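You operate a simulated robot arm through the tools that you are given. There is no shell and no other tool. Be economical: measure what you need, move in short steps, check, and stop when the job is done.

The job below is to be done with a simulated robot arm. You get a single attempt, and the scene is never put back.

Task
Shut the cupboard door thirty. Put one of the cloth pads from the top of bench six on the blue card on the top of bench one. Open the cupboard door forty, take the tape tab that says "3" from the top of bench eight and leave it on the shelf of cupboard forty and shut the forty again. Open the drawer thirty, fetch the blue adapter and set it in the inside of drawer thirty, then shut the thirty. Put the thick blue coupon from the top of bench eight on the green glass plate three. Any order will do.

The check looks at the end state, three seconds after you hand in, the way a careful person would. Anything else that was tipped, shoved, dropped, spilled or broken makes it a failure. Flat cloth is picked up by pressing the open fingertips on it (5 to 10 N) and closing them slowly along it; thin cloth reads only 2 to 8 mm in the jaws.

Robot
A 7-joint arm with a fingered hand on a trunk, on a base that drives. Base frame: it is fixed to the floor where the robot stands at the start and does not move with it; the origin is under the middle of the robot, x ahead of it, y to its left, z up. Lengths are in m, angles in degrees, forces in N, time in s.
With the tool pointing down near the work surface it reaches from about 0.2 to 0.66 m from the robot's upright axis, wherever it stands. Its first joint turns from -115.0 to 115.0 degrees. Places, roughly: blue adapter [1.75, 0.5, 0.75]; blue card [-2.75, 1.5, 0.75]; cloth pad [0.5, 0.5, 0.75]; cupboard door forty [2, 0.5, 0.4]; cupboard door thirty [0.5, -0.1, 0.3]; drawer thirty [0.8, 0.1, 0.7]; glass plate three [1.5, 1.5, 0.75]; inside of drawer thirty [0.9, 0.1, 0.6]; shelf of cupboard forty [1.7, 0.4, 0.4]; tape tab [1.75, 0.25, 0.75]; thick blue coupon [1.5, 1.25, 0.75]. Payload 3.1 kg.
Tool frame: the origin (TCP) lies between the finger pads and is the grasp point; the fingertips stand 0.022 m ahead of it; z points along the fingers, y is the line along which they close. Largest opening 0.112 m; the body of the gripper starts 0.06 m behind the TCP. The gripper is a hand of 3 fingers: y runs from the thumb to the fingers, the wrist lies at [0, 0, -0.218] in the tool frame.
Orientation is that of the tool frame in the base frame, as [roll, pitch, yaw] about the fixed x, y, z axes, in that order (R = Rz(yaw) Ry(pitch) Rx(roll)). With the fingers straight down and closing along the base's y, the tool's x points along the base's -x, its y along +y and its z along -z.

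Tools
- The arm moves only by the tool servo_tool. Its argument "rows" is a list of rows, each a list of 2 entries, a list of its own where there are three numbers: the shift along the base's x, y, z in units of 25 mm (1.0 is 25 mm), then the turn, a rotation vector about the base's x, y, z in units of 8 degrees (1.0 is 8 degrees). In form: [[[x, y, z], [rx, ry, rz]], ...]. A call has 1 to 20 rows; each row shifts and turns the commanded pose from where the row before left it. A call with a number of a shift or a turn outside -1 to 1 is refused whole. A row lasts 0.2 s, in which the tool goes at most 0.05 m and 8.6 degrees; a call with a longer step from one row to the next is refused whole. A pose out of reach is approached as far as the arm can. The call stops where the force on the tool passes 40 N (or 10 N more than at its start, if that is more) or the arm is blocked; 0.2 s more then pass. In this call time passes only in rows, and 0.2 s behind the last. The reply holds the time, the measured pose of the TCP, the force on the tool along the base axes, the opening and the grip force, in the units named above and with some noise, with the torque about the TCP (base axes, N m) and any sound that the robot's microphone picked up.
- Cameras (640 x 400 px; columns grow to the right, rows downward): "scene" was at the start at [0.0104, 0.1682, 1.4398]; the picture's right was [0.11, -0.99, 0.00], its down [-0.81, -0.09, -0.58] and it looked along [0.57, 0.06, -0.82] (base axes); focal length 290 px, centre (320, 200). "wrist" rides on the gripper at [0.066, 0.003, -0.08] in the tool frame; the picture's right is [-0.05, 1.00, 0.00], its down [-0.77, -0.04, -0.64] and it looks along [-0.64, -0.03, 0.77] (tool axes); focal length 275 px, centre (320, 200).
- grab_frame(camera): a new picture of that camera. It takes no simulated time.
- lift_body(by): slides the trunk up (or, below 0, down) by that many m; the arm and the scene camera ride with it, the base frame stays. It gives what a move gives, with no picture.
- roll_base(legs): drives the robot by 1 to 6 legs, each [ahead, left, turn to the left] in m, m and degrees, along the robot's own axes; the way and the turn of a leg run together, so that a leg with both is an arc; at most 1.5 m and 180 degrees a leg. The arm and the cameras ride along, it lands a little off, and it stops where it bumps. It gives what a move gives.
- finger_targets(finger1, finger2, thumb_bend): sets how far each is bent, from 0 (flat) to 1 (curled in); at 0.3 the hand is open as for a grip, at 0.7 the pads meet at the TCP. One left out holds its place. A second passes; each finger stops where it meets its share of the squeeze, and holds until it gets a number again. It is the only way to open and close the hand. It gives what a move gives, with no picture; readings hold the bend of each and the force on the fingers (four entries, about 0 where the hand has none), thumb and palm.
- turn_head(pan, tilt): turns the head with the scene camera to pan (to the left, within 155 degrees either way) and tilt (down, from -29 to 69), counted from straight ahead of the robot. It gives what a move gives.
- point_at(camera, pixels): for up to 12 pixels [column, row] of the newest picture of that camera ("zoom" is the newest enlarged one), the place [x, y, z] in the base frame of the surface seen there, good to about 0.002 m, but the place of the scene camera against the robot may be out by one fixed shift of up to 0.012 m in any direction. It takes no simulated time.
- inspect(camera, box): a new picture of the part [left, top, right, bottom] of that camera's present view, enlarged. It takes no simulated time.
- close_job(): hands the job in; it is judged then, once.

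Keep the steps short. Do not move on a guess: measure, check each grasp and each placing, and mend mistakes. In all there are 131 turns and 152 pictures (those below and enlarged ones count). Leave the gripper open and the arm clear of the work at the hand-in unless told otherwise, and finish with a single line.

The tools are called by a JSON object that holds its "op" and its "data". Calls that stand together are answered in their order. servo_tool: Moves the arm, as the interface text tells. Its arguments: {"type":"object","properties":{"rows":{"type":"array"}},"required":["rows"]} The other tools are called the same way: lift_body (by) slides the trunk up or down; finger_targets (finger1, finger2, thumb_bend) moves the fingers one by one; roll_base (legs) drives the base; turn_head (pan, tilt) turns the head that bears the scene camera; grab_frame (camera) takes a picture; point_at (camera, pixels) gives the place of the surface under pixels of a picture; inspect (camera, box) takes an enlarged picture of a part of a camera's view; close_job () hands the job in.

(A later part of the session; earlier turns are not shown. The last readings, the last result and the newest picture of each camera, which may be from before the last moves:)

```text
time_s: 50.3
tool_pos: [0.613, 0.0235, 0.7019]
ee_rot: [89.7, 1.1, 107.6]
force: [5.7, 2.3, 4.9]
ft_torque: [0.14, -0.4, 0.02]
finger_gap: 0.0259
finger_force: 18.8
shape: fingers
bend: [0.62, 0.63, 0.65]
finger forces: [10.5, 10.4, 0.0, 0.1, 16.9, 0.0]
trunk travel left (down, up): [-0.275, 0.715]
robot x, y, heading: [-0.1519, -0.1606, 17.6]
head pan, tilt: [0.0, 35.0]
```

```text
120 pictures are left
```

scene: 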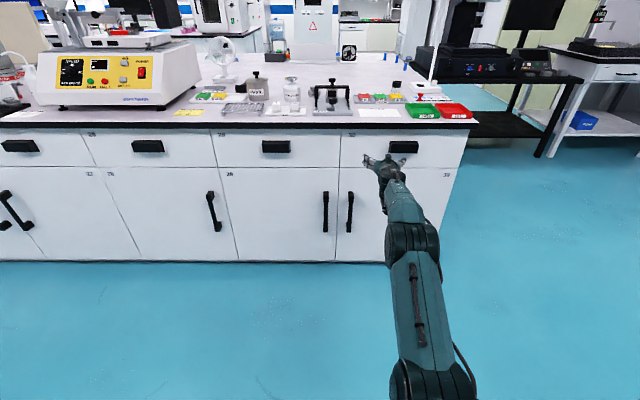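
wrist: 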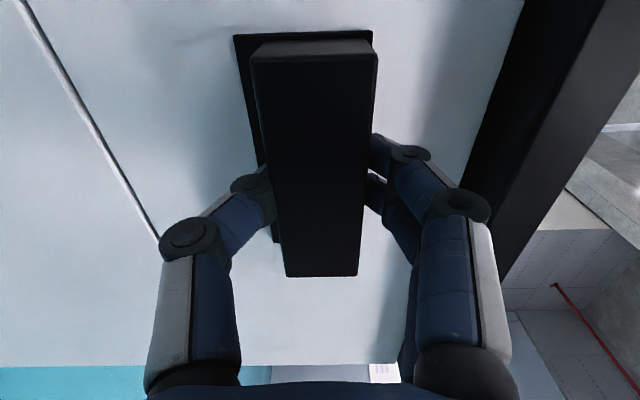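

Grip 19 N on the handle. Pull gently 5 cm as a test.

{"op": "servo_tool", "data": {"rows": [[[-0.48, -0.147, 0], [0, 0, 0]], [[-0.48, -0.147, 0], [0, 0, 0]], [[-0.48, -0.147, 0], [0, 0, 0]], [[-0.48, -0.147, 0], [0, 0, 0]]]}}

{"op": "grab_frame", "data": {"camera": "scene"}}

```text
time_s: 51.3
tool_pos: [0.5653, 0.0087, 0.7042]
ee_rot: [89.8, 1.1, 107.4]
force: [-1.1, -1.7, 3.0]
ft_torque: [0.14, -0.44, -0.01]
finger_gap: 0.0252
finger_force: 18.6
shape: fingers
bend: [0.64, 0.65, 0.66]
finger forces: [10.3, 10.2, 0.1, 0.1, 17.8, 0.0]
trunk travel left (down, up): [-0.275, 0.715]
robot x, y, heading: [-0.1532, -0.1568, 17.5]
head pan, tilt: [0.0, 35.0]
```

```text
119 pictures are left
```

scene: 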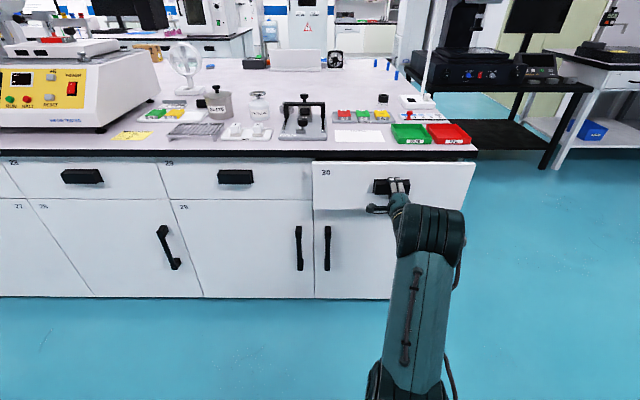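

Drawer 30 is moving. Pull by backing the base 0.2 m.

{"op": "roll_base", "data": {"legs": [[-0.2, 0, 0]]}}

{"op": "grab_frame", "data": {"camera": "scene"}}

```text
time_s: 52.9
tool_pos: [0.3751, -0.05, 0.7039]
ee_rot: [89.8, 1.1, 107.5]
force: [-1.9, 7.2, 3.0]
ft_torque: [0.1, -0.4, 0.13]
finger_gap: 0.0253
finger_force: 19.1
shape: fingers
bend: [0.65, 0.66, 0.66]
finger forces: [10.0, 10.0, 0.0, 0.1, 18.2, 0.1]
trunk travel left (down, up): [-0.275, 0.715]
robot x, y, heading: [-0.3447, -0.2173, 16.9]
head pan, tilt: [0.0, 35.0]
```

```text
118 pictures are left
```

scene: 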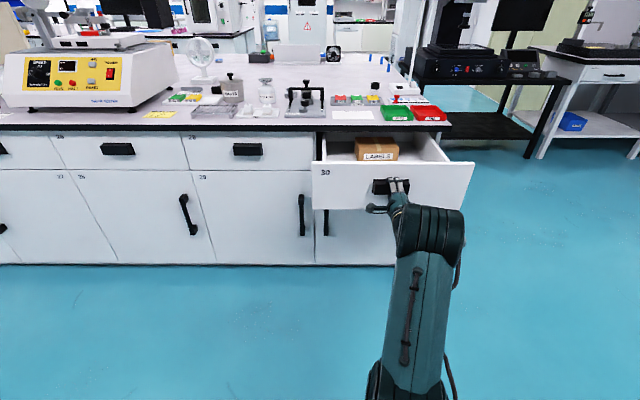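

Drawer is ~0.25 m open with a "LABELS" box at the back. Release and withdraw the arm.

{"op": "finger_targets", "data": {"finger1": 0.48, "finger2": 0.48, "thumb_bend": 0.48}}

{"op": "servo_tool", "data": {"rows": [[[-0.92, -0.28, 0], [0, 0, 0]], [[-0.92, -0.28, 0], [0, 0, 0]], [[-0.92, -0.28, 0], [0, 0, 0]], [[-0.92, -0.28, 0], [0, 0, 0]], [[-0.92, -0.28, 0], [0, 0, 0]]]}}

{"op": "lift_body", "data": {"by": 0.4}}

{"op": "turn_head", "data": {"pan": 10, "tilt": 50}}

{"op": "grab_frame", "data": {"camera": "scene"}}

```text
time_s: 53.9
tool_pos: [0.3738, -0.0501, 0.7024]
ee_rot: [90.0, 1.2, 107.5]
force: [0.0, -0.4, 0.3]
ft_torque: [-0.02, -0.02, 0.01]
finger_gap: 0.0603
finger_force: 0.1
shape: fingers
bend: [0.48, 0.48, 0.48]
finger forces: [0.0, 0.0, 0.1, 0.0, 0.0, 0.0]
trunk travel left (down, up): [-0.275, 0.715]
robot x, y, heading: [-0.3458, -0.212, 17.1]
head pan, tilt: [0.0, 35.0]
```

```text
time_s: 55.1
tool_pos: [0.2589, -0.0853, 0.7019]
ee_rot: [89.8, 1.3, 107.5]
force: [-0.5, 0.5, -0.5]
ft_torque: [0.01, -0.01, 0.01]
finger_gap: 0.0605
finger_force: 0.0
shape: fingers
bend: [0.48, 0.48, 0.48]
finger forces: [0.0, 0.0, 0.0, 0.0, 0.0, 0.0]
trunk travel left (down, up): [-0.275, 0.715]
robot x, y, heading: [-0.3444, -0.2172, 17.2]
head pan, tilt: [0.0, 35.0]
```

```text
time_s: 58.9
tool_pos: [0.2598, -0.0853, 1.1033]
ee_rot: [89.9, 1.2, 107.4]
force: [-0.8, 1.2, 0.9]
ft_torque: [0.02, -0.04, 0.0]
finger_gap: 0.0603
finger_force: 0.2
shape: fingers
bend: [0.48, 0.48, 0.48]
finger forces: [0.0, 0.1, 0.0, 0.0, 0.0, 0.0]
trunk travel left (down, up): [-0.675, 0.315]
robot x, y, heading: [-0.3456, -0.214, 17.4]
head pan, tilt: [0.0, 35.0]
```

```text
time_s: 59.7
tool_pos: [0.2607, -0.0858, 1.1026]
ee_rot: [89.9, 1.1, 107.4]
force: [-0.8, 0.1, 0.7]
ft_torque: [0.02, 0.01, 0.0]
finger_gap: 0.0602
finger_force: 0.1
shape: fingers
bend: [0.48, 0.48, 0.48]
finger forces: [0.1, 0.1, 0.0, 0.0, 0.0, 0.0]
trunk travel left (down, up): [-0.675, 0.315]
robot x, y, heading: [-0.3439, -0.2154, 17.2]
head pan, tilt: [10.0, 50.0]
```

```text
117 pictures are left
```

scene: 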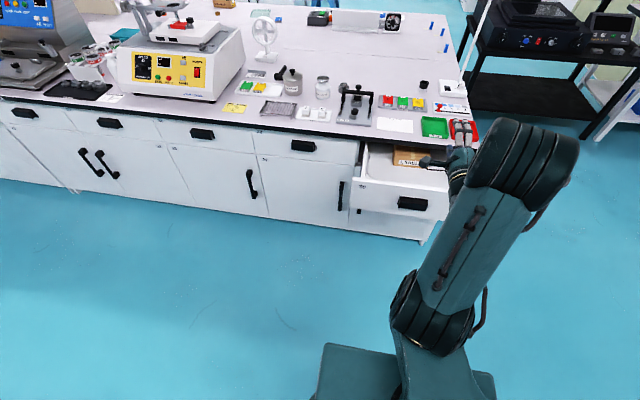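

Drawer open. Now measure the pads at (306,113), (322,114).

{"op": "inspect", "data": {"camera": "scene", "box": [260, 70, 400, 160]}}

{"op": "point_at", "data": {"camera": "scene", "pixels": [[306, 112], [322, 113], [300, 120], [327, 120], [320, 88], [345, 88], [340, 120], [291, 80], [385, 178], [380, 205], [443, 215], [355, 205]]}}

```text
4.44 times, centred on (330, 115) of scene
```

zoom: 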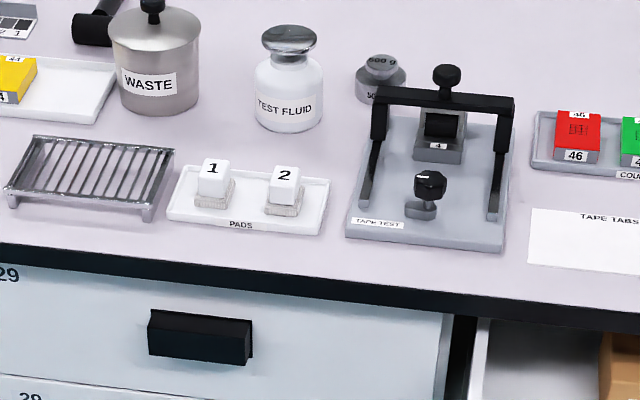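

```text
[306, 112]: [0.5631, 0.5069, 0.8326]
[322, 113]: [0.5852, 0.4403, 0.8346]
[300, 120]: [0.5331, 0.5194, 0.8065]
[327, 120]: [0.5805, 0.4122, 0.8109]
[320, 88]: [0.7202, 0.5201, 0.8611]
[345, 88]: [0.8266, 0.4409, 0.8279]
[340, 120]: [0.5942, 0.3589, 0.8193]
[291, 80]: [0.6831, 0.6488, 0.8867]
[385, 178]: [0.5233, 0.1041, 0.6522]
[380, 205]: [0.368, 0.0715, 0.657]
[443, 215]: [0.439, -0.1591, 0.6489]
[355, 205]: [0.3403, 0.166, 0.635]
```

Pads stand ~28 mm apart-from-tray cubes; I take pad "1" at (0.563, 0.507). Pitch the hand down (clear air), then drive left and ahead.

{"op": "servo_tool", "data": {"rows": [[[-0.2, -0.06, 0], [-0.275, 0.896, 0]], [[-0.2, -0.06, 0], [-0.275, 0.896, 0]], [[-0.2, -0.06, 0], [-0.275, 0.896, 0]], [[-0.2, -0.06, 0], [-0.275, 0.896, 0]], [[-0.2, -0.06, 0], [-0.275, 0.896, 0]], [[-0.2, -0.06, 0], [-0.275, 0.896, 0]], [[-0.2, -0.06, 0], [-0.275, 0.896, 0]], [[-0.2, -0.06, 0], [-0.275, 0.896, 0]], [[-0.2, -0.06, 0], [-0.275, 0.896, 0]], [[-0.2, -0.06, 0], [-0.275, 0.896, 0]], [[-0.2, -0.06, 0], [-0.275, 0.896, 0]], [[-0.2, -0.06, 0], [-0.275, 0.896, 0]]]}}

{"op": "roll_base", "data": {"legs": [[0, 0.55, 0], [0.47, 0, 0]]}}

{"op": "grab_frame", "data": {"camera": "wrist"}}

{"op": "grab_frame", "data": {"camera": "scene"}}

```text
time_s: 62.3
tool_pos: [0.2079, -0.1047, 1.1024]
ee_rot: [180.0, -0.6, 108.1]
force: [-0.2, 0.2, -1.5]
ft_torque: [-0.01, 0.01, -0.04]
finger_gap: 0.0606
finger_force: 0.0
shape: fingers
bend: [0.48, 0.48, 0.48]
finger forces: [0.0, 0.0, 0.0, 0.1, 0.1, 0.0]
out of reach, approached as far as the arm can: row 5, 6
trunk travel left (down, up): [-0.675, 0.315]
robot x, y, heading: [-0.3457, -0.2174, 17.1]
head pan, tilt: [10.0, 50.0]
```

```text
time_s: 67.8
tool_pos: [0.4912, 0.5652, 1.102]
ee_rot: [179.9, -0.5, 108.2]
force: [-0.4, -0.3, -0.8]
ft_torque: [0.0, -0.01, 0.01]
finger_gap: 0.0605
finger_force: 0.0
shape: fingers
bend: [0.48, 0.48, 0.48]
finger forces: [0.0, 0.0, 0.0, 0.1, 0.1, 0.0]
trunk travel left (down, up): [-0.675, 0.315]
robot x, y, heading: [-0.0601, 0.4541, 17.5]
head pan, tilt: [10.0, 50.0]
```

```text
115 pictures are left
```

wrist: 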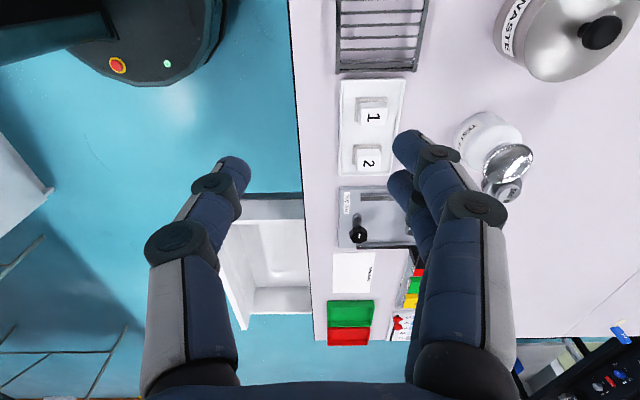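

```text
114 pictures are left
```

scene: 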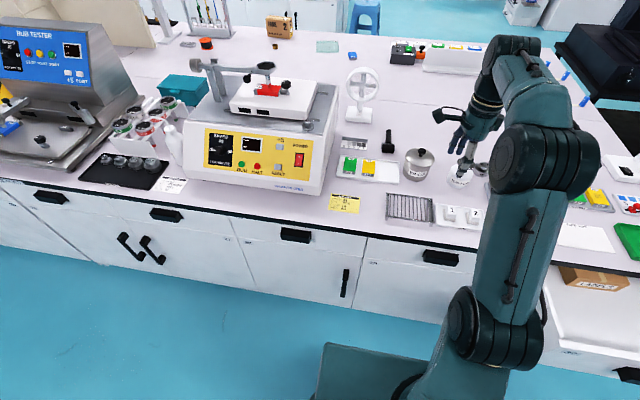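

Measure both pads with the wrist camera at (374,115) and (368,158).

{"op": "inspect", "data": {"camera": "wrist", "box": [330, 70, 430, 190]}}

{"op": "point_at", "data": {"camera": "wrist", "pixels": [[374, 116], [369, 158], [363, 110], [385, 120], [358, 101], [385, 101], [350, 130], [395, 130], [330, 130], [379, 168], [358, 150]]}}

```text
3.33 times, centred on (380, 130) of wrist
```

zoom: 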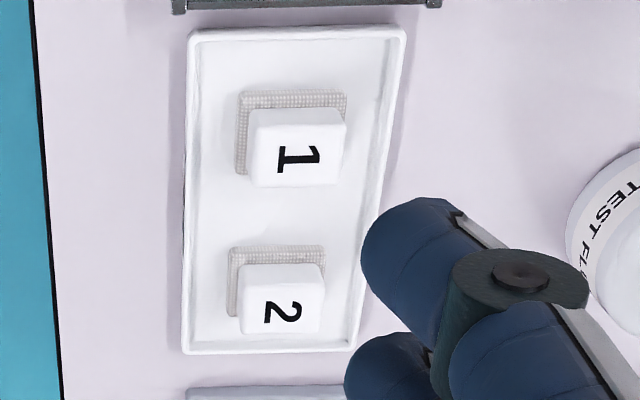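

```text
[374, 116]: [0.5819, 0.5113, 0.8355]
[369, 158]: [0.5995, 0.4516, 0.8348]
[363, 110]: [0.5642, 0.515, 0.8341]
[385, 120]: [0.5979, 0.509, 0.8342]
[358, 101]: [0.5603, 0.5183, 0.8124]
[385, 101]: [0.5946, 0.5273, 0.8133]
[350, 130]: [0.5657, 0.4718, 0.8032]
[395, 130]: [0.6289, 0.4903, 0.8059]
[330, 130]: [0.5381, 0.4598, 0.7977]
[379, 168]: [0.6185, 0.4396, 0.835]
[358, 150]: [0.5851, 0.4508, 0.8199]
```

Pad 1 block: centre (0.580, 0.513), top z 0.835, tray floor 0.805. Drive 0.1 m nearer, then position above and descend to 6 cm over it.

{"op": "roll_base", "data": {"legs": [[0.1, 0, 0]]}}

{"op": "grab_frame", "data": {"camera": "wrist"}}

```text
time_s: 69.0
tool_pos: [0.5895, 0.5964, 1.1022]
ee_rot: [179.9, -0.5, 108.4]
force: [0.3, 0.4, 0.0]
ft_torque: [0.0, 0.0, 0.02]
finger_gap: 0.0604
finger_force: 0.1
shape: fingers
bend: [0.48, 0.48, 0.48]
finger forces: [0.1, 0.0, 0.1, 0.0, 0.1, 0.0]
trunk travel left (down, up): [-0.675, 0.315]
robot x, y, heading: [0.0354, 0.4838, 17.1]
head pan, tilt: [10.0, 50.0]
```

```text
112 pictures are left
```

wrist: 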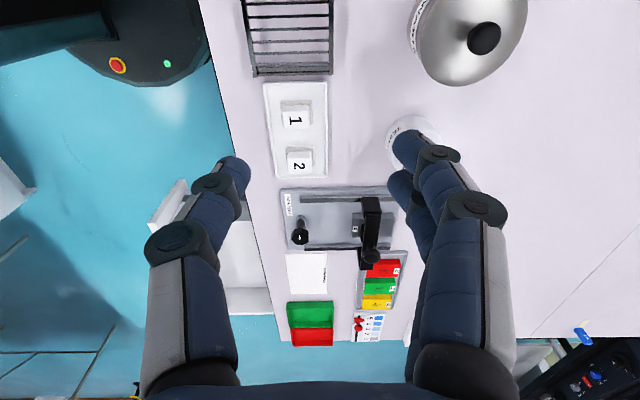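

{"op": "point_at", "data": {"camera": "wrist", "pixels": [[296, 116], [286, 116], [309, 116], [296, 108], [296, 126], [299, 159]]}}

{"op": "servo_tool", "data": {"rows": [[[-0.06, -0.66, 0], [0, 0, 0]], [[-0.06, -0.66, 0], [0, 0, 0]], [[-0.06, -0.66, -0.6], [0, 0, 0]], [[-0.06, -0.66, -0.8], [0, 0, 0]], [[-0.07, -0.66, -1], [0, 0, 0]], [[0, 0, -1], [0, 0, 0]], [[0, 0, -1], [0, 0, 0]], [[0, 0, -1], [0, 0, 0]], [[0, 0, -1], [0, 0, 0]], [[0, 0, -1], [0, 0, 0]]]}}

{"op": "grab_frame", "data": {"camera": "wrist"}}

```text
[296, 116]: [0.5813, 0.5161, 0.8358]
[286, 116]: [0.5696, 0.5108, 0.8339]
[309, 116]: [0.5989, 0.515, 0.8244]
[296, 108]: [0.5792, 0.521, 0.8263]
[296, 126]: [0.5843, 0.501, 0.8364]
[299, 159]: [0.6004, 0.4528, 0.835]
```

```text
time_s: 71.2
tool_pos: [0.5814, 0.515, 0.9165]
ee_rot: [179.9, -0.5, 108.3]
force: [1.1, 0.1, -0.1]
ft_torque: [-0.05, -0.02, 0.0]
finger_gap: 0.0605
finger_force: 0.1
shape: fingers
bend: [0.48, 0.48, 0.48]
finger forces: [0.0, 0.0, 0.1, 0.0, 0.0, 0.1]
trunk travel left (down, up): [-0.675, 0.315]
robot x, y, heading: [0.0358, 0.484, 17.3]
head pan, tilt: [10.0, 50.0]
```

```text
111 pictures are left
```

wrist: 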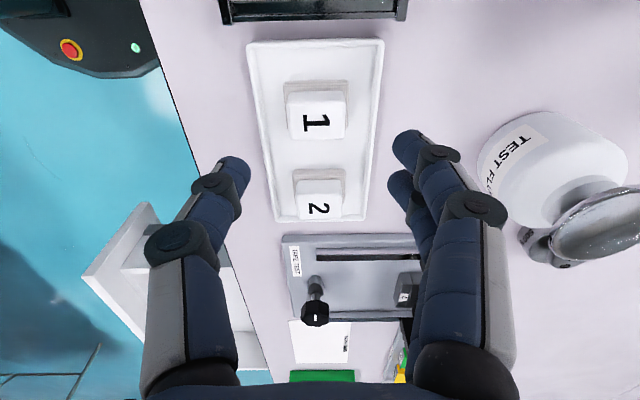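

{"op": "point_at", "data": {"camera": "wrist", "pixels": [[317, 118], [290, 118], [344, 118], [317, 104], [317, 136], [355, 170], [270, 130], [590, 230]]}}

```text
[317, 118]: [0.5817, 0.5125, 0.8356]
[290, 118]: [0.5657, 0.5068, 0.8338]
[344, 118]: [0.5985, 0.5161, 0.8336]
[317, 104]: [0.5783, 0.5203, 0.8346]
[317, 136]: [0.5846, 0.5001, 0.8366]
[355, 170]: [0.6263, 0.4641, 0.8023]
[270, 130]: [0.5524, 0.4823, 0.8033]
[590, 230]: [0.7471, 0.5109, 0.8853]
```

Well aligned; descend 80 mm and close gently.

{"op": "servo_tool", "data": {"rows": [[[0, -0.16, -0.8], [0, 0, 0]], [[0, 0, -0.8], [0, 0, 0]], [[0, 0, -0.8], [0, 0, 0]], [[0, 0, -0.8], [0, 0, 0]]]}}

{"op": "finger_targets", "data": {"finger1": 0.72, "finger2": 0.72, "thumb_bend": 0.72}}

{"op": "grab_frame", "data": {"camera": "wrist"}}

```text
time_s: 72.2
tool_pos: [0.5805, 0.5101, 0.8375]
ee_rot: [179.8, -0.5, 108.3]
force: [0.3, -0.3, 0.6]
ft_torque: [0.01, 0.0, 0.02]
finger_gap: 0.0603
finger_force: 0.0
shape: fingers
bend: [0.48, 0.48, 0.48]
finger forces: [0.0, 0.0, 0.1, 0.1, 0.0, 0.1]
trunk travel left (down, up): [-0.675, 0.315]
robot x, y, heading: [0.0397, 0.484, 17.2]
head pan, tilt: [10.0, 50.0]
```

```text
time_s: 73.2
tool_pos: [0.579, 0.5103, 0.8389]
ee_rot: [179.7, -0.5, 108.4]
force: [-0.5, 0.9, -0.2]
ft_torque: [-0.02, 0.01, -0.02]
finger_gap: 0.0309
finger_force: 16.3
shape: fingers
bend: [0.63, 0.64, 0.63]
finger forces: [8.0, 8.0, 0.0, 0.0, 16.2, 0.1]
trunk travel left (down, up): [-0.675, 0.315]
robot x, y, heading: [0.035, 0.4865, 17.4]
head pan, tilt: [10.0, 50.0]
```

```text
110 pictures are left
```

wrist: 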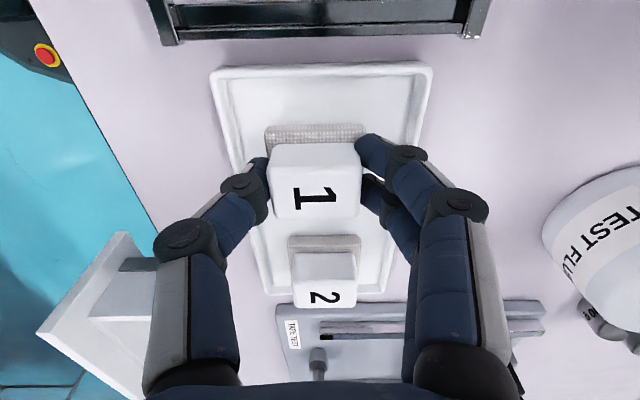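

Pad 1 gripped (31 mm, 16 N). Lift straight up and check.

{"op": "servo_tool", "data": {"rows": [[[0, 0, 0.6], [0, 0, 0]], [[0, 0, 1], [0, 0, 0]], [[0, 0, 1], [0, 0, 0]], [[0, 0, 1], [0, 0, 0]], [[0, 0, 1], [0, 0, 0]], [[0, 0, 1], [0, 0, 0]], [[0, 0, 1], [0, 0, 0]], [[0, 0, 1], [0, 0, 0]], [[0, 0, 1], [0, 0, 0]]]}}

{"op": "grab_frame", "data": {"camera": "wrist"}}

{"op": "turn_head", "data": {"pan": 130, "tilt": 35}}

{"op": "grab_frame", "data": {"camera": "scene"}}

```text
time_s: 75.2
tool_pos: [0.5808, 0.5111, 1.053]
ee_rot: [179.8, -0.4, 108.4]
force: [0.5, 0.1, -0.4]
ft_torque: [0.01, -0.01, -0.01]
finger_gap: 0.0307
finger_force: 15.9
shape: fingers
bend: [0.64, 0.64, 0.63]
finger forces: [7.9, 7.8, 0.0, 0.0, 16.4, 0.0]
trunk travel left (down, up): [-0.675, 0.315]
robot x, y, heading: [0.0367, 0.4852, 17.2]
head pan, tilt: [10.0, 50.0]
```

```text
109 pictures are left
```

wrist: 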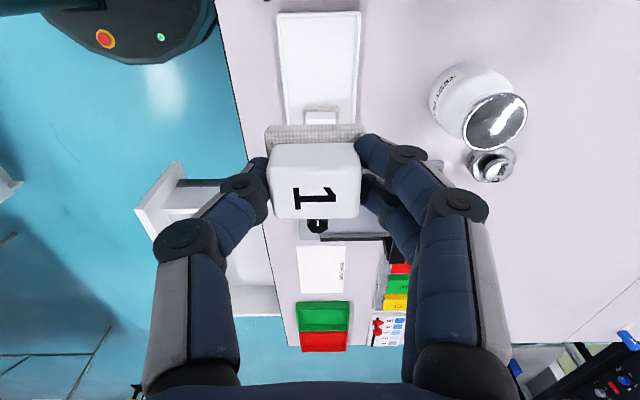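

```text
time_s: 77.2
tool_pos: [0.5805, 0.5117, 1.0526]
ee_rot: [179.8, -0.5, 108.3]
force: [0.0, 0.0, -1.1]
ft_torque: [0.01, 0.04, -0.05]
finger_gap: 0.0306
finger_force: 16.7
shape: fingers
bend: [0.64, 0.64, 0.63]
finger forces: [7.9, 7.9, 0.0, 0.0, 16.4, 0.0]
trunk travel left (down, up): [-0.675, 0.315]
robot x, y, heading: [0.0355, 0.4845, 17.5]
head pan, tilt: [130.0, 35.0]
```

```text
108 pictures are left
```

scene: 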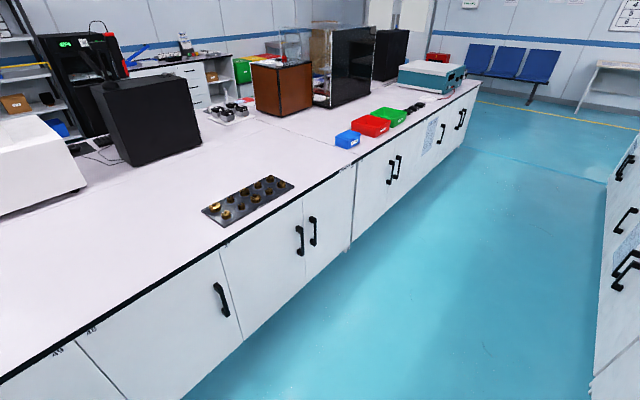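

Pad held securely. Raise the trunk for a better view over the rear island to find the blue card and the way around.

{"op": "lift_body", "data": {"by": 0.3}}

{"op": "turn_head", "data": {"pan": 140, "tilt": 30}}

{"op": "grab_frame", "data": {"camera": "scene"}}

{"op": "inspect", "data": {"camera": "scene", "box": [100, 30, 340, 180]}}

{"op": "turn_head", "data": {"pan": -150, "tilt": 35}}

{"op": "grab_frame", "data": {"camera": "scene"}}

```text
time_s: 80.2
tool_pos: [0.58, 0.5106, 1.3535]
ee_rot: [179.7, -0.5, 108.3]
force: [0.4, -0.4, -0.6]
ft_torque: [-0.02, 0.0, -0.04]
finger_gap: 0.0306
finger_force: 16.2
shape: fingers
bend: [0.64, 0.64, 0.63]
finger forces: [8.0, 7.8, 0.1, 0.0, 16.4, 0.0]
trunk travel left (down, up): [-0.975, 0.015]
robot x, y, heading: [0.0397, 0.4862, 17.5]
head pan, tilt: [130.0, 35.0]
```

```text
time_s: 80.9
tool_pos: [0.5816, 0.5119, 1.3542]
ee_rot: [179.8, -0.5, 108.3]
force: [0.3, -0.3, -0.4]
ft_torque: [0.02, 0.06, -0.02]
finger_gap: 0.0309
finger_force: 15.8
shape: fingers
bend: [0.64, 0.64, 0.63]
finger forces: [8.1, 7.8, 0.0, 0.0, 16.4, 0.0]
trunk travel left (down, up): [-0.975, 0.015]
robot x, y, heading: [0.0389, 0.4835, 17.5]
head pan, tilt: [140.0, 30.0]
```

```text
107 pictures are left
```

scene: 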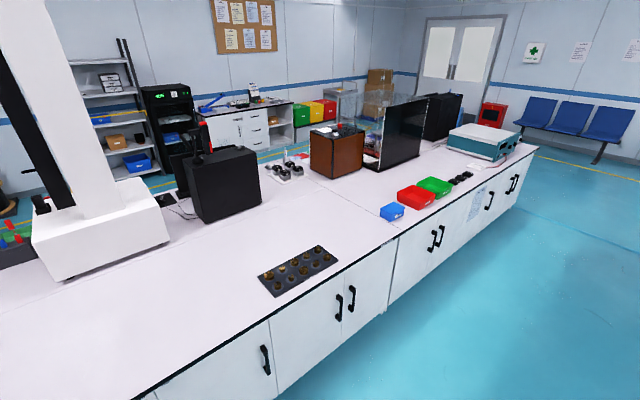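

```text
2.67 times, centred on (220, 105) of scene
```

zoom: 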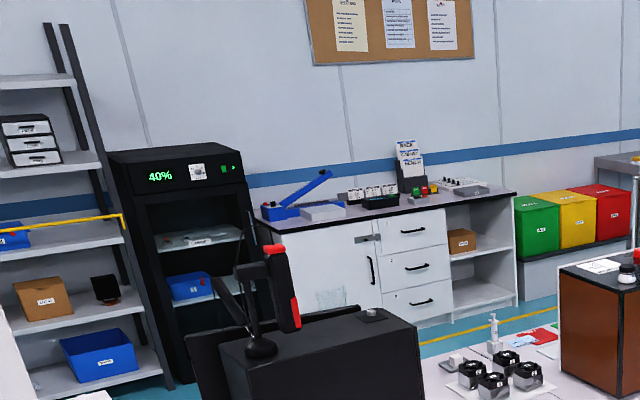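

```text
time_s: 84.9
tool_pos: [0.5798, 0.5116, 1.3529]
ee_rot: [179.8, -0.5, 108.3]
force: [0.5, -0.5, -0.4]
ft_torque: [0.03, 0.02, 0.04]
finger_gap: 0.0307
finger_force: 15.9
shape: fingers
bend: [0.64, 0.64, 0.63]
finger forces: [8.0, 7.9, 0.0, 0.0, 16.4, 0.0]
trunk travel left (down, up): [-0.975, 0.015]
robot x, y, heading: [0.0389, 0.4849, 17.4]
head pan, tilt: [-150.0, 35.0]
```

```text
105 pictures are left
```

scene: 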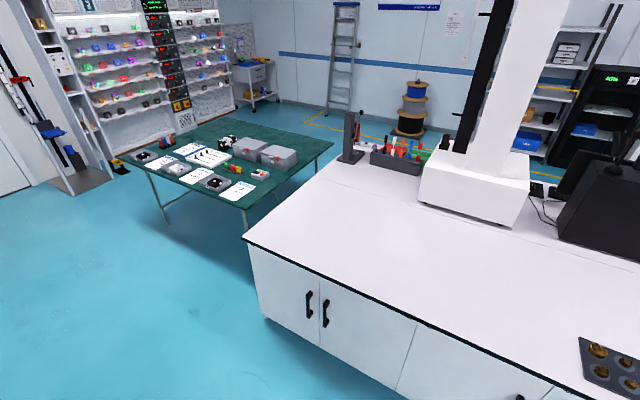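

Measure the gap between the green table and the rear island and the surroundings.

{"op": "point_at", "data": {"camera": "scene", "pixels": [[246, 238], [320, 172], [350, 158], [244, 208], [331, 145], [222, 120], [119, 155], [300, 195], [265, 258], [260, 80], [395, 130], [75, 185]]}}

{"op": "turn_head", "data": {"pan": 105, "tilt": 30}}

{"op": "grab_frame", "data": {"camera": "scene"}}

{"op": "point_at", "data": {"camera": "scene", "pixels": [[320, 80], [280, 100], [340, 150], [200, 150], [150, 110], [100, 130], [400, 120], [320, 120], [280, 60]]}}

```text
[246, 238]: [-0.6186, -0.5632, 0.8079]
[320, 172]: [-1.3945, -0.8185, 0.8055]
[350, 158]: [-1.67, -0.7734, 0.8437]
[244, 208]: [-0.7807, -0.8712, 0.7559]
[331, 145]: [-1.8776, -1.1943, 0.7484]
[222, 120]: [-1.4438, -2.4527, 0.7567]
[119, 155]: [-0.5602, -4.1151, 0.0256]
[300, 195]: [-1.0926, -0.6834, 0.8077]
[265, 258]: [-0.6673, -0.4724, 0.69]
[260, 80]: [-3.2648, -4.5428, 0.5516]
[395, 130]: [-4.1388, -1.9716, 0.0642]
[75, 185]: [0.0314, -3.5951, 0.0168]
```

```text
time_s: 88.5
tool_pos: [0.5812, 0.5109, 1.3529]
ee_rot: [179.8, -0.4, 108.3]
force: [0.3, 0.4, -0.5]
ft_torque: [-0.02, -0.02, 0.01]
finger_gap: 0.0307
finger_force: 16.1
shape: fingers
bend: [0.64, 0.64, 0.63]
finger forces: [8.1, 7.9, 0.1, 0.0, 16.3, 0.0]
trunk travel left (down, up): [-0.975, 0.015]
robot x, y, heading: [0.0322, 0.4846, 17.4]
head pan, tilt: [105.0, 30.0]
```

```text
104 pictures are left
```

scene: 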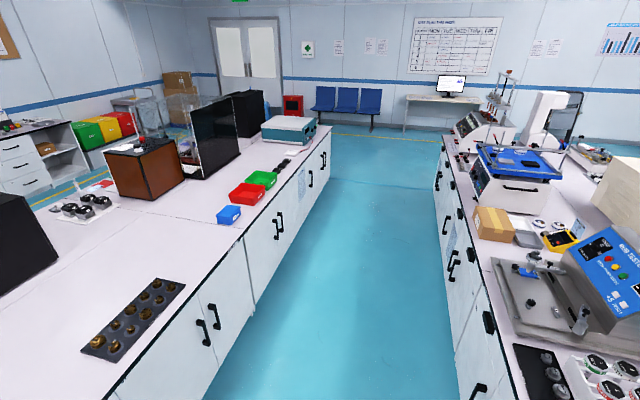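

```text
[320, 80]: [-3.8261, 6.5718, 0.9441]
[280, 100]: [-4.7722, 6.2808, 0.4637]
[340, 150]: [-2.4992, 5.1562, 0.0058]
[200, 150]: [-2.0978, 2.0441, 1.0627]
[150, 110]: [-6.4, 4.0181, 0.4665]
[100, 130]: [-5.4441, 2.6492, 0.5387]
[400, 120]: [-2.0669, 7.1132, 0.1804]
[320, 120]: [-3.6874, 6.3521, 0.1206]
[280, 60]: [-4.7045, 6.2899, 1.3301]
```

The 0.24 m gap by the table is too narrow; I'll go around the left end (v≈5), sideways, keeping heading. Back off first, then slide left.

{"op": "roll_base", "data": {"legs": [[-0.23, 0, 0], [0, 1.5, 0], [0, 1.5, 0], [0, 1.5, 0]]}}

{"op": "turn_head", "data": {"pan": 150, "tilt": 30}}

{"op": "grab_frame", "data": {"camera": "scene"}}

```text
time_s: 111.3
tool_pos: [-1.0103, 4.7108, 1.3536]
ee_rot: [179.8, -0.6, 107.4]
force: [-0.4, 0.7, -0.2]
ft_torque: [-0.03, 0.01, 0.02]
finger_gap: 0.0305
finger_force: 16.3
shape: fingers
bend: [0.64, 0.64, 0.63]
finger forces: [8.0, 7.8, 0.1, 0.0, 16.4, 0.1]
trunk travel left (down, up): [-0.975, 0.015]
robot x, y, heading: [-1.5523, 4.6911, 16.4]
head pan, tilt: [105.0, 30.0]
```

```text
time_s: 112.4
tool_pos: [-1.0099, 4.7118, 1.3527]
ee_rot: [179.8, -0.5, 107.4]
force: [-0.2, 0.0, -1.6]
ft_torque: [0.0, -0.02, 0.01]
finger_gap: 0.0305
finger_force: 16.2
shape: fingers
bend: [0.64, 0.64, 0.63]
finger forces: [8.0, 7.9, 0.0, 0.1, 16.4, 0.1]
trunk travel left (down, up): [-0.975, 0.015]
robot x, y, heading: [-1.5503, 4.694, 16.7]
head pan, tilt: [150.0, 30.0]
```

```text
103 pictures are left
```

scene: 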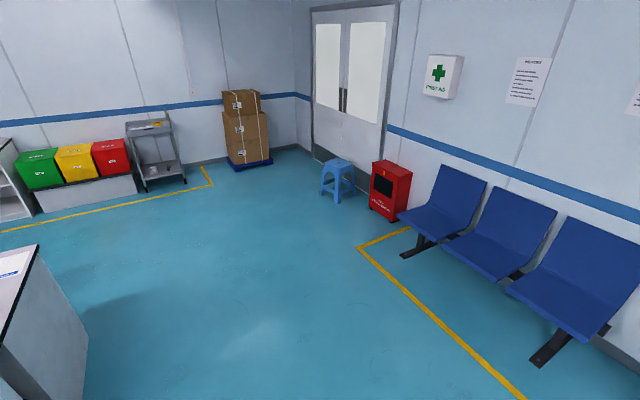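

Check clearances between island end and chairs for the backward leg.

{"op": "point_at", "data": {"camera": "scene", "pixels": [[35, 248], [85, 345], [545, 355], [410, 250], [370, 210], [335, 195], [250, 165], [150, 185], [60, 205], [150, 300], [270, 250], [420, 210]]}}

{"op": "turn_head", "data": {"pan": 115, "tilt": 45}}

{"op": "grab_frame", "data": {"camera": "scene"}}

{"op": "turn_head", "data": {"pan": -150, "tilt": 45}}

{"op": "grab_frame", "data": {"camera": "scene"}}

{"op": "point_at", "data": {"camera": "scene", "pixels": [[320, 20], [200, 100], [320, 200], [450, 150], [600, 150], [500, 300], [100, 200]]}}

```text
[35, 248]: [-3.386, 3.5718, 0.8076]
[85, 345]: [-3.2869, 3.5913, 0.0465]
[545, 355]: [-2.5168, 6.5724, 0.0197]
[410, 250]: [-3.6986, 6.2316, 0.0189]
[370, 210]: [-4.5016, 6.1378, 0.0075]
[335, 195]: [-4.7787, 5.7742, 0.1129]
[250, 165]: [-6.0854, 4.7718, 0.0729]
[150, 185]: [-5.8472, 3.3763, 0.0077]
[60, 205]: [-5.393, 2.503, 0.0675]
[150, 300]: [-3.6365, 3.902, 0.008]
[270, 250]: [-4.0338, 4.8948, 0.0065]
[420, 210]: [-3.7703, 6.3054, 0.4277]
```

```text
time_s: 113.4
tool_pos: [-1.0104, 4.7119, 1.3539]
ee_rot: [179.7, -0.4, 107.5]
force: [0.5, -0.6, 0.5]
ft_torque: [0.01, 0.02, -0.01]
finger_gap: 0.0305
finger_force: 16.3
shape: fingers
bend: [0.64, 0.64, 0.63]
finger forces: [8.0, 7.8, 0.0, 0.0, 16.3, 0.1]
trunk travel left (down, up): [-0.975, 0.015]
robot x, y, heading: [-1.5494, 4.694, 16.5]
head pan, tilt: [115.0, 45.0]
```

```text
102 pictures are left
```

scene: 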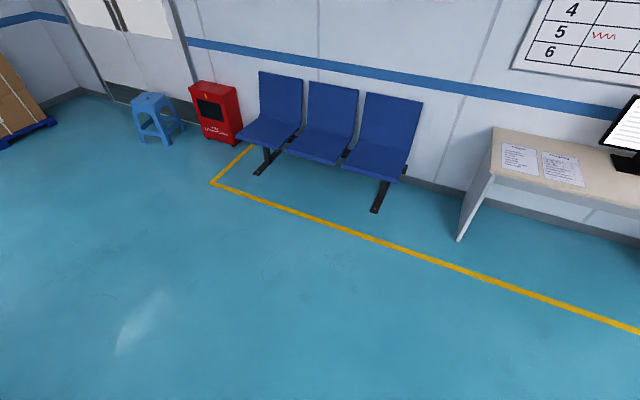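

```text
time_s: 117.1
tool_pos: [-1.0115, 4.7114, 1.3527]
ee_rot: [179.7, -0.5, 107.5]
force: [0.5, -0.5, 0.5]
ft_torque: [0.02, 0.01, -0.01]
finger_gap: 0.0306
finger_force: 16.0
shape: fingers
bend: [0.64, 0.64, 0.63]
finger forces: [8.1, 7.8, 0.1, 0.0, 16.4, 0.0]
trunk travel left (down, up): [-0.975, 0.015]
robot x, y, heading: [-1.5525, 4.6926, 16.5]
head pan, tilt: [-150.0, 45.0]
```

```text
101 pictures are left
```

scene: 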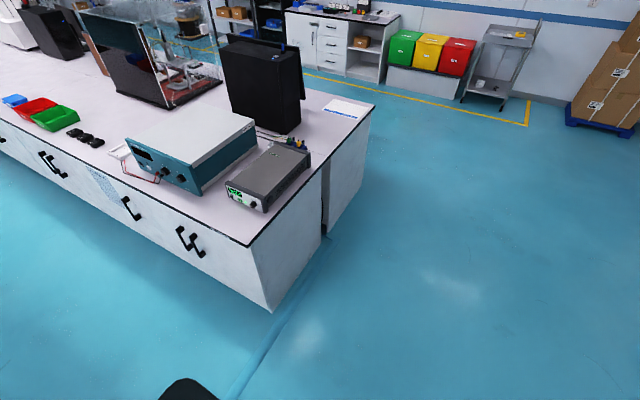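

```text
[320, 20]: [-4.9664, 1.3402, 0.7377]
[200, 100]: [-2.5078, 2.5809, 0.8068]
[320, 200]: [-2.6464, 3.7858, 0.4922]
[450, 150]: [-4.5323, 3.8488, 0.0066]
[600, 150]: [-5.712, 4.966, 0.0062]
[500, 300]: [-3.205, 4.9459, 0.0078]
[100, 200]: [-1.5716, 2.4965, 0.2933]
```

Clear path. Back 2.9 m, then slide right 1.5 m along bench one's side.

{"op": "roll_base", "data": {"legs": [[-1.45, 0, 0], [-1.45, 0, 0], [0, -1.5, 0.5]]}}

{"op": "turn_head", "data": {"pan": -40, "tilt": 40}}

{"op": "grab_frame", "data": {"camera": "scene"}}

```text
time_s: 134.8
tool_pos: [-3.5742, 3.1921, 1.3595]
ee_rot: [179.3, 0.0, 109.4]
force: [-0.9, 0.1, 0.7]
ft_torque: [0.0, -0.03, -0.02]
finger_gap: 0.0307
finger_force: 15.9
shape: fingers
bend: [0.64, 0.64, 0.63]
finger forces: [8.1, 7.9, 0.1, 0.0, 16.4, 0.0]
trunk travel left (down, up): [-0.975, 0.015]
robot x, y, heading: [-4.1005, 3.1478, 17.9]
head pan, tilt: [-150.0, 45.0]
stopped in leg 3: the robot was blocked; the commanded pose is now the measured one
```

```text
time_s: 136.7
tool_pos: [-3.5599, 3.1845, 1.3541]
ee_rot: [179.8, -0.5, 109.3]
force: [0.6, -0.3, -0.4]
ft_torque: [0.02, 0.05, 0.02]
finger_gap: 0.0305
finger_force: 15.8
shape: fingers
bend: [0.64, 0.64, 0.63]
finger forces: [7.9, 8.0, 0.0, 0.0, 16.4, 0.1]
trunk travel left (down, up): [-0.975, 0.015]
robot x, y, heading: [-4.1041, 3.15, 18.3]
head pan, tilt: [-40.0, 40.0]
```

```text
100 pictures are left
```

scene: 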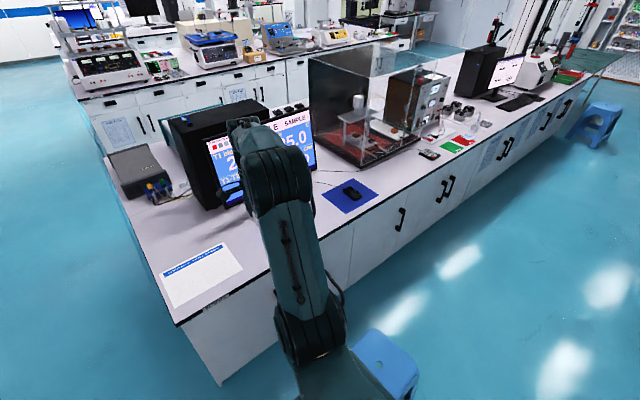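

I was blocked: a blue stool stands at (385,360) to my right. Zoom on it, and on the cards at (450,145).

{"op": "inspect", "data": {"camera": "scene", "box": [380, 90, 540, 190]}}

{"op": "point_at", "data": {"camera": "scene", "pixels": [[385, 350], [360, 340], [415, 365], [385, 335], [450, 147], [462, 140], [430, 155], [480, 122], [395, 190], [600, 115], [570, 150], [240, 270]]}}

{"op": "turn_head", "data": {"pan": -75, "tilt": 65}}

{"op": "grab_frame", "data": {"camera": "scene"}}

```text
4.00 times, centred on (460, 140) of scene
```

zoom: 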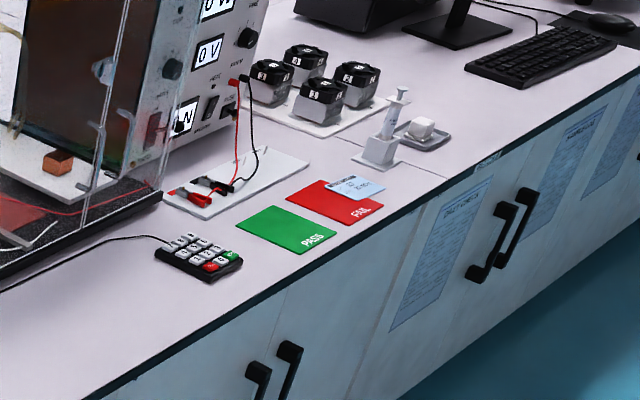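

```text
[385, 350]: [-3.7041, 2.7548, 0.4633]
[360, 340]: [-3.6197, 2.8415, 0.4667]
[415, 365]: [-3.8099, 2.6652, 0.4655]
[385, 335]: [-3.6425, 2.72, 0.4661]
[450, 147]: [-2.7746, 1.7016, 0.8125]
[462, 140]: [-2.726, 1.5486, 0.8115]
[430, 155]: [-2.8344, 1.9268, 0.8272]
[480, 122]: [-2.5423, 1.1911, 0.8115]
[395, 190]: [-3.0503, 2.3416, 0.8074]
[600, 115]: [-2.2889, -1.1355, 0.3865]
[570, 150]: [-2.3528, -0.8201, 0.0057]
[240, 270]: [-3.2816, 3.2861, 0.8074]
```

```text
time_s: 137.7
tool_pos: [-3.5584, 3.1858, 1.3539]
ee_rot: [179.9, -0.6, 109.4]
force: [0.8, 0.3, 0.2]
ft_torque: [0.0, 0.0, 0.0]
finger_gap: 0.0306
finger_force: 16.3
shape: fingers
bend: [0.64, 0.64, 0.63]
finger forces: [7.9, 7.9, 0.1, 0.1, 16.5, 0.1]
trunk travel left (down, up): [-0.975, 0.015]
robot x, y, heading: [-4.1005, 3.1484, 18.3]
head pan, tilt: [-75.0, 65.0]
```

```text
98 pictures are left
```

scene: 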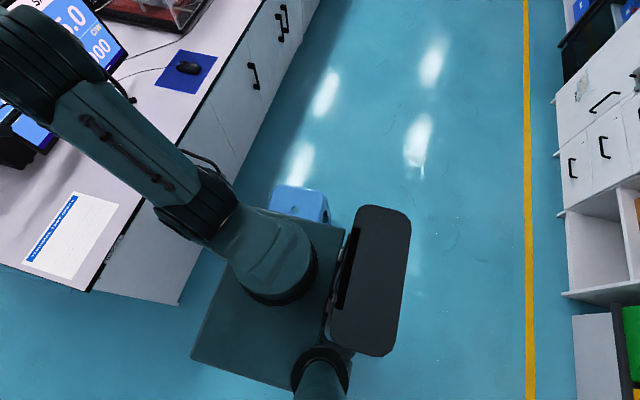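

The small light-blue card overlapping the red one at about (-2.70, 1.50) is the target. I must pass behind the stool; measure the counter side.

{"op": "point_at", "data": {"camera": "scene", "pixels": [[556, 100], [556, 155], [563, 210], [575, 315], [528, 200], [562, 290], [285, 190], [328, 215], [270, 205], [440, 20], [575, 60]]}}

{"op": "roll_base", "data": {"legs": [[0, 0.06, 0], [-0.38, 0, 0]]}}

{"op": "grab_frame", "data": {"camera": "scene"}}

{"op": "point_at", "data": {"camera": "scene", "pixels": [[200, 180], [235, 180], [250, 190]]}}

```text
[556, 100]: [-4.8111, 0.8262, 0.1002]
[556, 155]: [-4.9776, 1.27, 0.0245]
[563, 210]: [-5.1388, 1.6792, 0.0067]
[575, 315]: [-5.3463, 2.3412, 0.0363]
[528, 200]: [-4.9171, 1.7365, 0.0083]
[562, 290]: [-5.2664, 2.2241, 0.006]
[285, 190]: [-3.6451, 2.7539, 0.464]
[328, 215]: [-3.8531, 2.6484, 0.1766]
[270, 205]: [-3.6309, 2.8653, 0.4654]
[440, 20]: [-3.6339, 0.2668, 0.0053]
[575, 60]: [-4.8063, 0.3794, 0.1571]
```

```text
time_s: 140.7
tool_pos: [-3.9405, 3.1224, 1.3529]
ee_rot: [179.9, -0.5, 109.0]
force: [-0.4, 0.2, -0.8]
ft_torque: [0.0, -0.01, -0.01]
finger_gap: 0.0309
finger_force: 16.2
shape: fingers
bend: [0.64, 0.64, 0.63]
finger forces: [8.1, 8.0, 0.0, 0.1, 16.4, 0.0]
trunk travel left (down, up): [-0.975, 0.015]
robot x, y, heading: [-4.4831, 3.0903, 17.8]
head pan, tilt: [-75.0, 65.0]
```

```text
97 pictures are left
```

scene: 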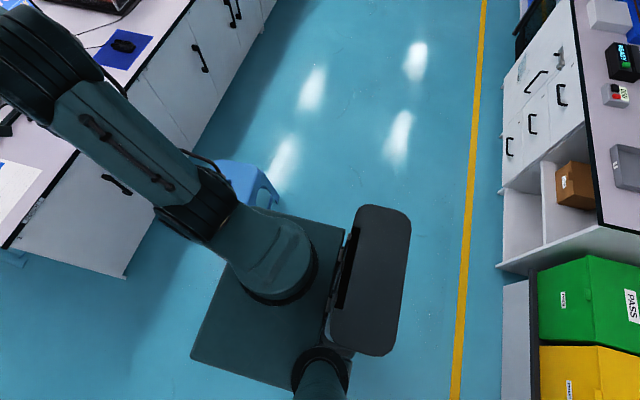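

```text
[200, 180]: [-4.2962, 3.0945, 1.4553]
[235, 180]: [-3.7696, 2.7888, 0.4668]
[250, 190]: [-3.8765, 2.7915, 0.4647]
```

Back a bit more, slide right 1.95 m past the stool, and look at the bench.

{"op": "roll_base", "data": {"legs": [[-0.12, 0, 0], [0, -1.2, -0.5], [0, -0.75, 0]]}}

{"op": "turn_head", "data": {"pan": 0, "tilt": 40}}

{"op": "grab_frame", "data": {"camera": "scene"}}

{"op": "turn_head", "data": {"pan": 55, "tilt": 45}}

{"op": "grab_frame", "data": {"camera": "scene"}}

```text
time_s: 151.2
tool_pos: [-3.4484, 1.2602, 1.3535]
ee_rot: [179.9, -0.5, 110.1]
force: [-0.9, 0.6, -0.8]
ft_torque: [-0.02, 0.01, 0.0]
finger_gap: 0.031
finger_force: 16.1
shape: fingers
bend: [0.64, 0.64, 0.63]
finger forces: [8.1, 7.9, 0.0, 0.0, 16.4, 0.0]
trunk travel left (down, up): [-0.975, 0.015]
robot x, y, heading: [-3.9911, 1.2197, 18.8]
head pan, tilt: [-75.0, 65.0]
```

```text
time_s: 152.7
tool_pos: [-3.4489, 1.261, 1.3522]
ee_rot: [179.9, -0.4, 110.0]
force: [-0.4, 0.8, -1.1]
ft_torque: [0.02, 0.0, -0.01]
finger_gap: 0.0308
finger_force: 15.9
shape: fingers
bend: [0.64, 0.64, 0.63]
finger forces: [7.9, 8.0, 0.0, 0.1, 16.5, 0.0]
trunk travel left (down, up): [-0.975, 0.015]
robot x, y, heading: [-3.9927, 1.2179, 18.7]
head pan, tilt: [0.0, 40.0]
```

```text
96 pictures are left
```

scene: 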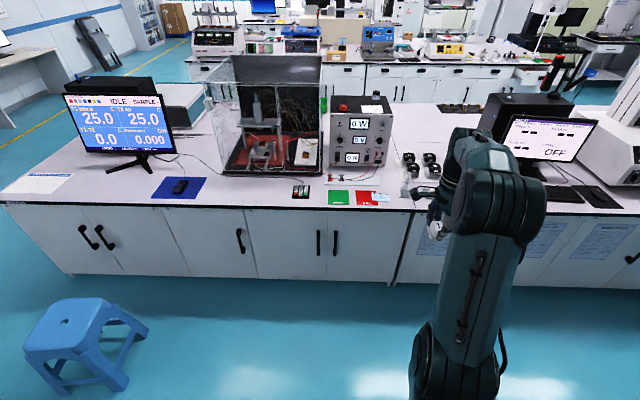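

```text
time_s: 153.9
tool_pos: [-3.4474, 1.2617, 1.3538]
ee_rot: [180.0, -0.5, 110.0]
force: [0.9, 0.7, -0.5]
ft_torque: [-0.01, 0.01, 0.01]
finger_gap: 0.0307
finger_force: 16.3
shape: fingers
bend: [0.64, 0.64, 0.63]
finger forces: [8.0, 8.0, 0.1, 0.0, 16.4, 0.0]
trunk travel left (down, up): [-0.975, 0.015]
robot x, y, heading: [-3.9892, 1.2169, 18.8]
head pan, tilt: [55.0, 45.0]
```

```text
95 pictures are left
```

scene: 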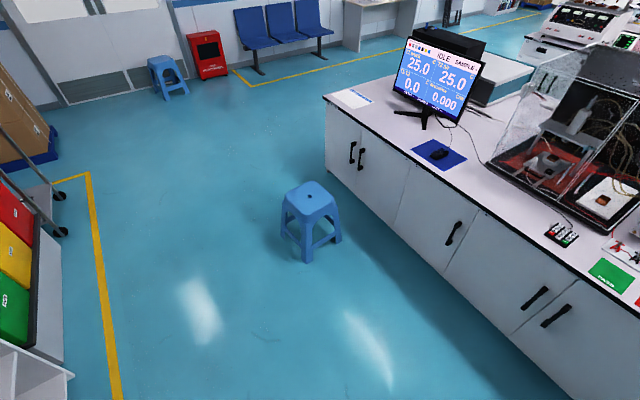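

Stool stands upright with clear space. Square up and drive 0.8 m ahead to the card.

{"op": "roll_base", "data": {"legs": [[0.78, 0, -1.6]]}}

{"op": "turn_head", "data": {"pan": 0, "tilt": 55}}

{"op": "grab_frame", "data": {"camera": "scene"}}

{"op": "grab_frame", "data": {"camera": "wrist"}}

```text
time_s: 158.1
tool_pos: [-2.712, 1.4874, 1.3548]
ee_rot: [179.8, -0.5, 108.5]
force: [0.2, 0.4, -0.3]
ft_torque: [-0.03, 0.01, -0.02]
finger_gap: 0.0308
finger_force: 15.8
shape: fingers
bend: [0.64, 0.64, 0.63]
finger forces: [8.1, 7.9, 0.1, 0.1, 16.4, 0.0]
trunk travel left (down, up): [-0.975, 0.015]
robot x, y, heading: [-3.2537, 1.4608, 17.8]
head pan, tilt: [55.0, 45.0]
```

```text
time_s: 159.3
tool_pos: [-2.7125, 1.4879, 1.3541]
ee_rot: [180.0, -0.5, 108.4]
force: [-0.7, 0.6, -1.0]
ft_torque: [-0.01, -0.02, -0.01]
finger_gap: 0.0307
finger_force: 16.0
shape: fingers
bend: [0.64, 0.64, 0.63]
finger forces: [8.1, 7.9, 0.0, 0.0, 16.5, 0.0]
trunk travel left (down, up): [-0.975, 0.015]
robot x, y, heading: [-3.2544, 1.4577, 17.4]
head pan, tilt: [0.0, 55.0]
```

```text
94 pictures are left
```

scene: 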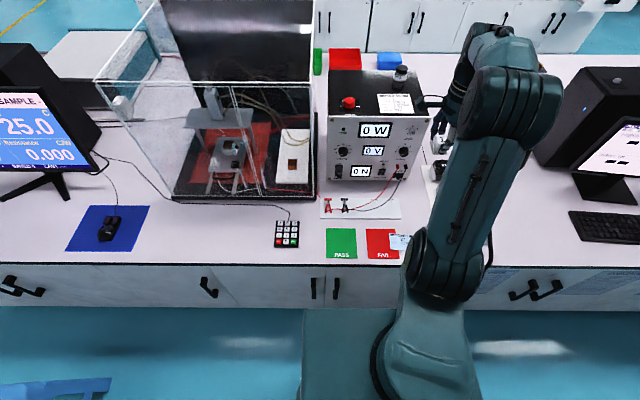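

```text
93 pictures are left
```

wrist: 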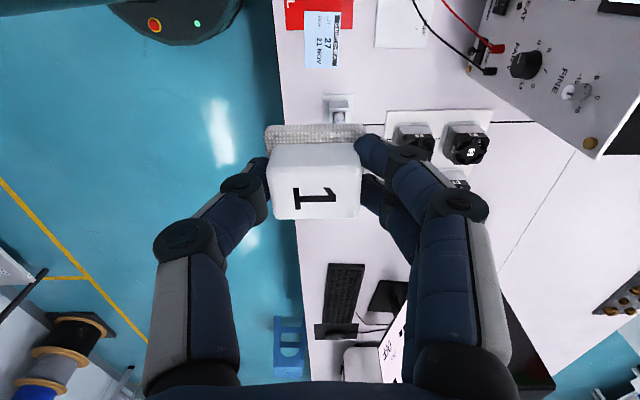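

Blue card ("27, 21 NOV") seen at wrist (322,40). Measure.

{"op": "inspect", "data": {"camera": "wrist", "box": [270, 0, 430, 100]}}

{"op": "point_at", "data": {"camera": "wrist", "pixels": [[304, 14], [338, 14], [305, 68], [338, 67], [322, 40], [340, 110], [320, 140], [375, 20]]}}

```text
4.00 times, centred on (350, 50) of wrist
```

zoom: 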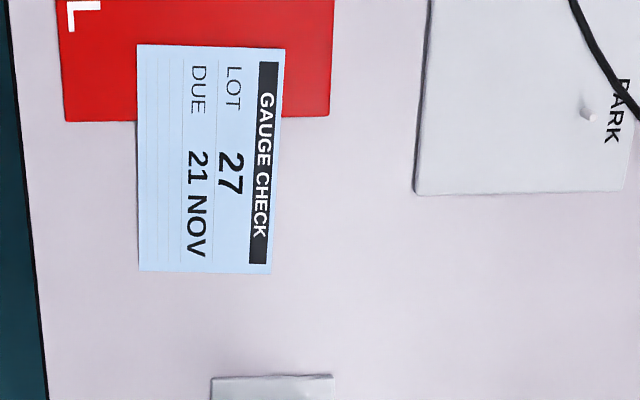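

```text
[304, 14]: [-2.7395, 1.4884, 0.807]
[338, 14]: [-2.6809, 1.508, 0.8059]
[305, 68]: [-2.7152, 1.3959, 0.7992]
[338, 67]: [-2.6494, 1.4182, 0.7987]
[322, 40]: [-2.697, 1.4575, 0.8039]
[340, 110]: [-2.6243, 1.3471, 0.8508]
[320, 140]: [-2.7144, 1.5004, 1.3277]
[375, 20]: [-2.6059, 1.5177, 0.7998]
```

Card is ~65×95 mm with its free part centred near (-2.693, 1.445). Lower trunk 0.3, align above and look.

{"op": "lift_body", "data": {"by": -0.3}}

{"op": "servo_tool", "data": {"rows": [[[0.4, -0.86, 0], [0, 0, 0]], [[0.38, -0.86, 0], [0, 0, 0]], [[0, 0, -1], [0, 0, 0]], [[0, 0, -1], [0, 0, 0]], [[0, 0, -1], [0, 0, 0]], [[0, 0, -1], [0, 0, 0]], [[0, 0, 0], [0, 0, 0]]]}}

{"op": "grab_frame", "data": {"camera": "wrist"}}

```text
time_s: 162.3
tool_pos: [-2.7109, 1.4872, 1.0529]
ee_rot: [179.7, -0.4, 108.5]
force: [0.1, -0.4, -0.3]
ft_torque: [-0.03, -0.03, 0.0]
finger_gap: 0.0307
finger_force: 16.1
shape: fingers
bend: [0.64, 0.64, 0.63]
finger forces: [8.1, 7.9, 0.0, 0.1, 16.4, 0.0]
trunk travel left (down, up): [-0.675, 0.315]
robot x, y, heading: [-3.255, 1.4568, 17.2]
head pan, tilt: [0.0, 55.0]
```

```text
time_s: 163.9
tool_pos: [-2.69, 1.4442, 0.9518]
ee_rot: [179.8, -0.5, 108.4]
force: [0.2, -0.2, -0.2]
ft_torque: [-0.05, -0.02, 0.01]
finger_gap: 0.0308
finger_force: 16.1
shape: fingers
bend: [0.64, 0.64, 0.63]
finger forces: [7.8, 7.7, 0.0, 0.0, 16.2, 0.1]
trunk travel left (down, up): [-0.675, 0.315]
robot x, y, heading: [-3.2551, 1.4588, 17.6]
head pan, tilt: [0.0, 55.0]
```

```text
91 pictures are left
```

wrist: 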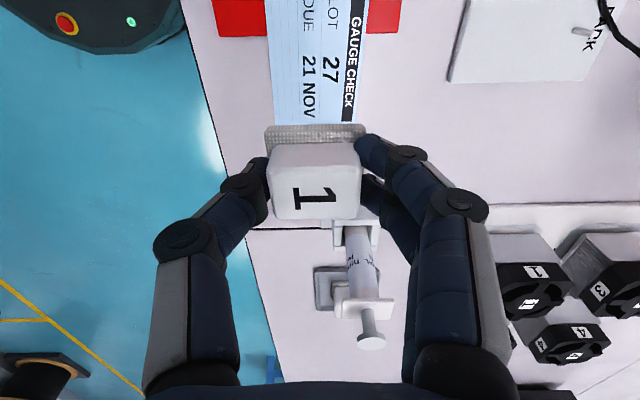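

Check the syringe stand's place and card edges.

{"op": "point_at", "data": {"camera": "wrist", "pixels": [[371, 342], [360, 305], [375, 230], [340, 230], [270, 60], [370, 40], [275, 120], [357, 122], [360, 270]]}}

```text
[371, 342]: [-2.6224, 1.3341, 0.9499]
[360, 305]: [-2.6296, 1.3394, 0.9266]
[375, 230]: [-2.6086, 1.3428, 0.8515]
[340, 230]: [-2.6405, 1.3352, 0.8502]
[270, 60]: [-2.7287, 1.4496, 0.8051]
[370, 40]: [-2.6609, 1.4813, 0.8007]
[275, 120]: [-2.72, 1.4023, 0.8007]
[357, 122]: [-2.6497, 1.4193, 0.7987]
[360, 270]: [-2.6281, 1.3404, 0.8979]
```

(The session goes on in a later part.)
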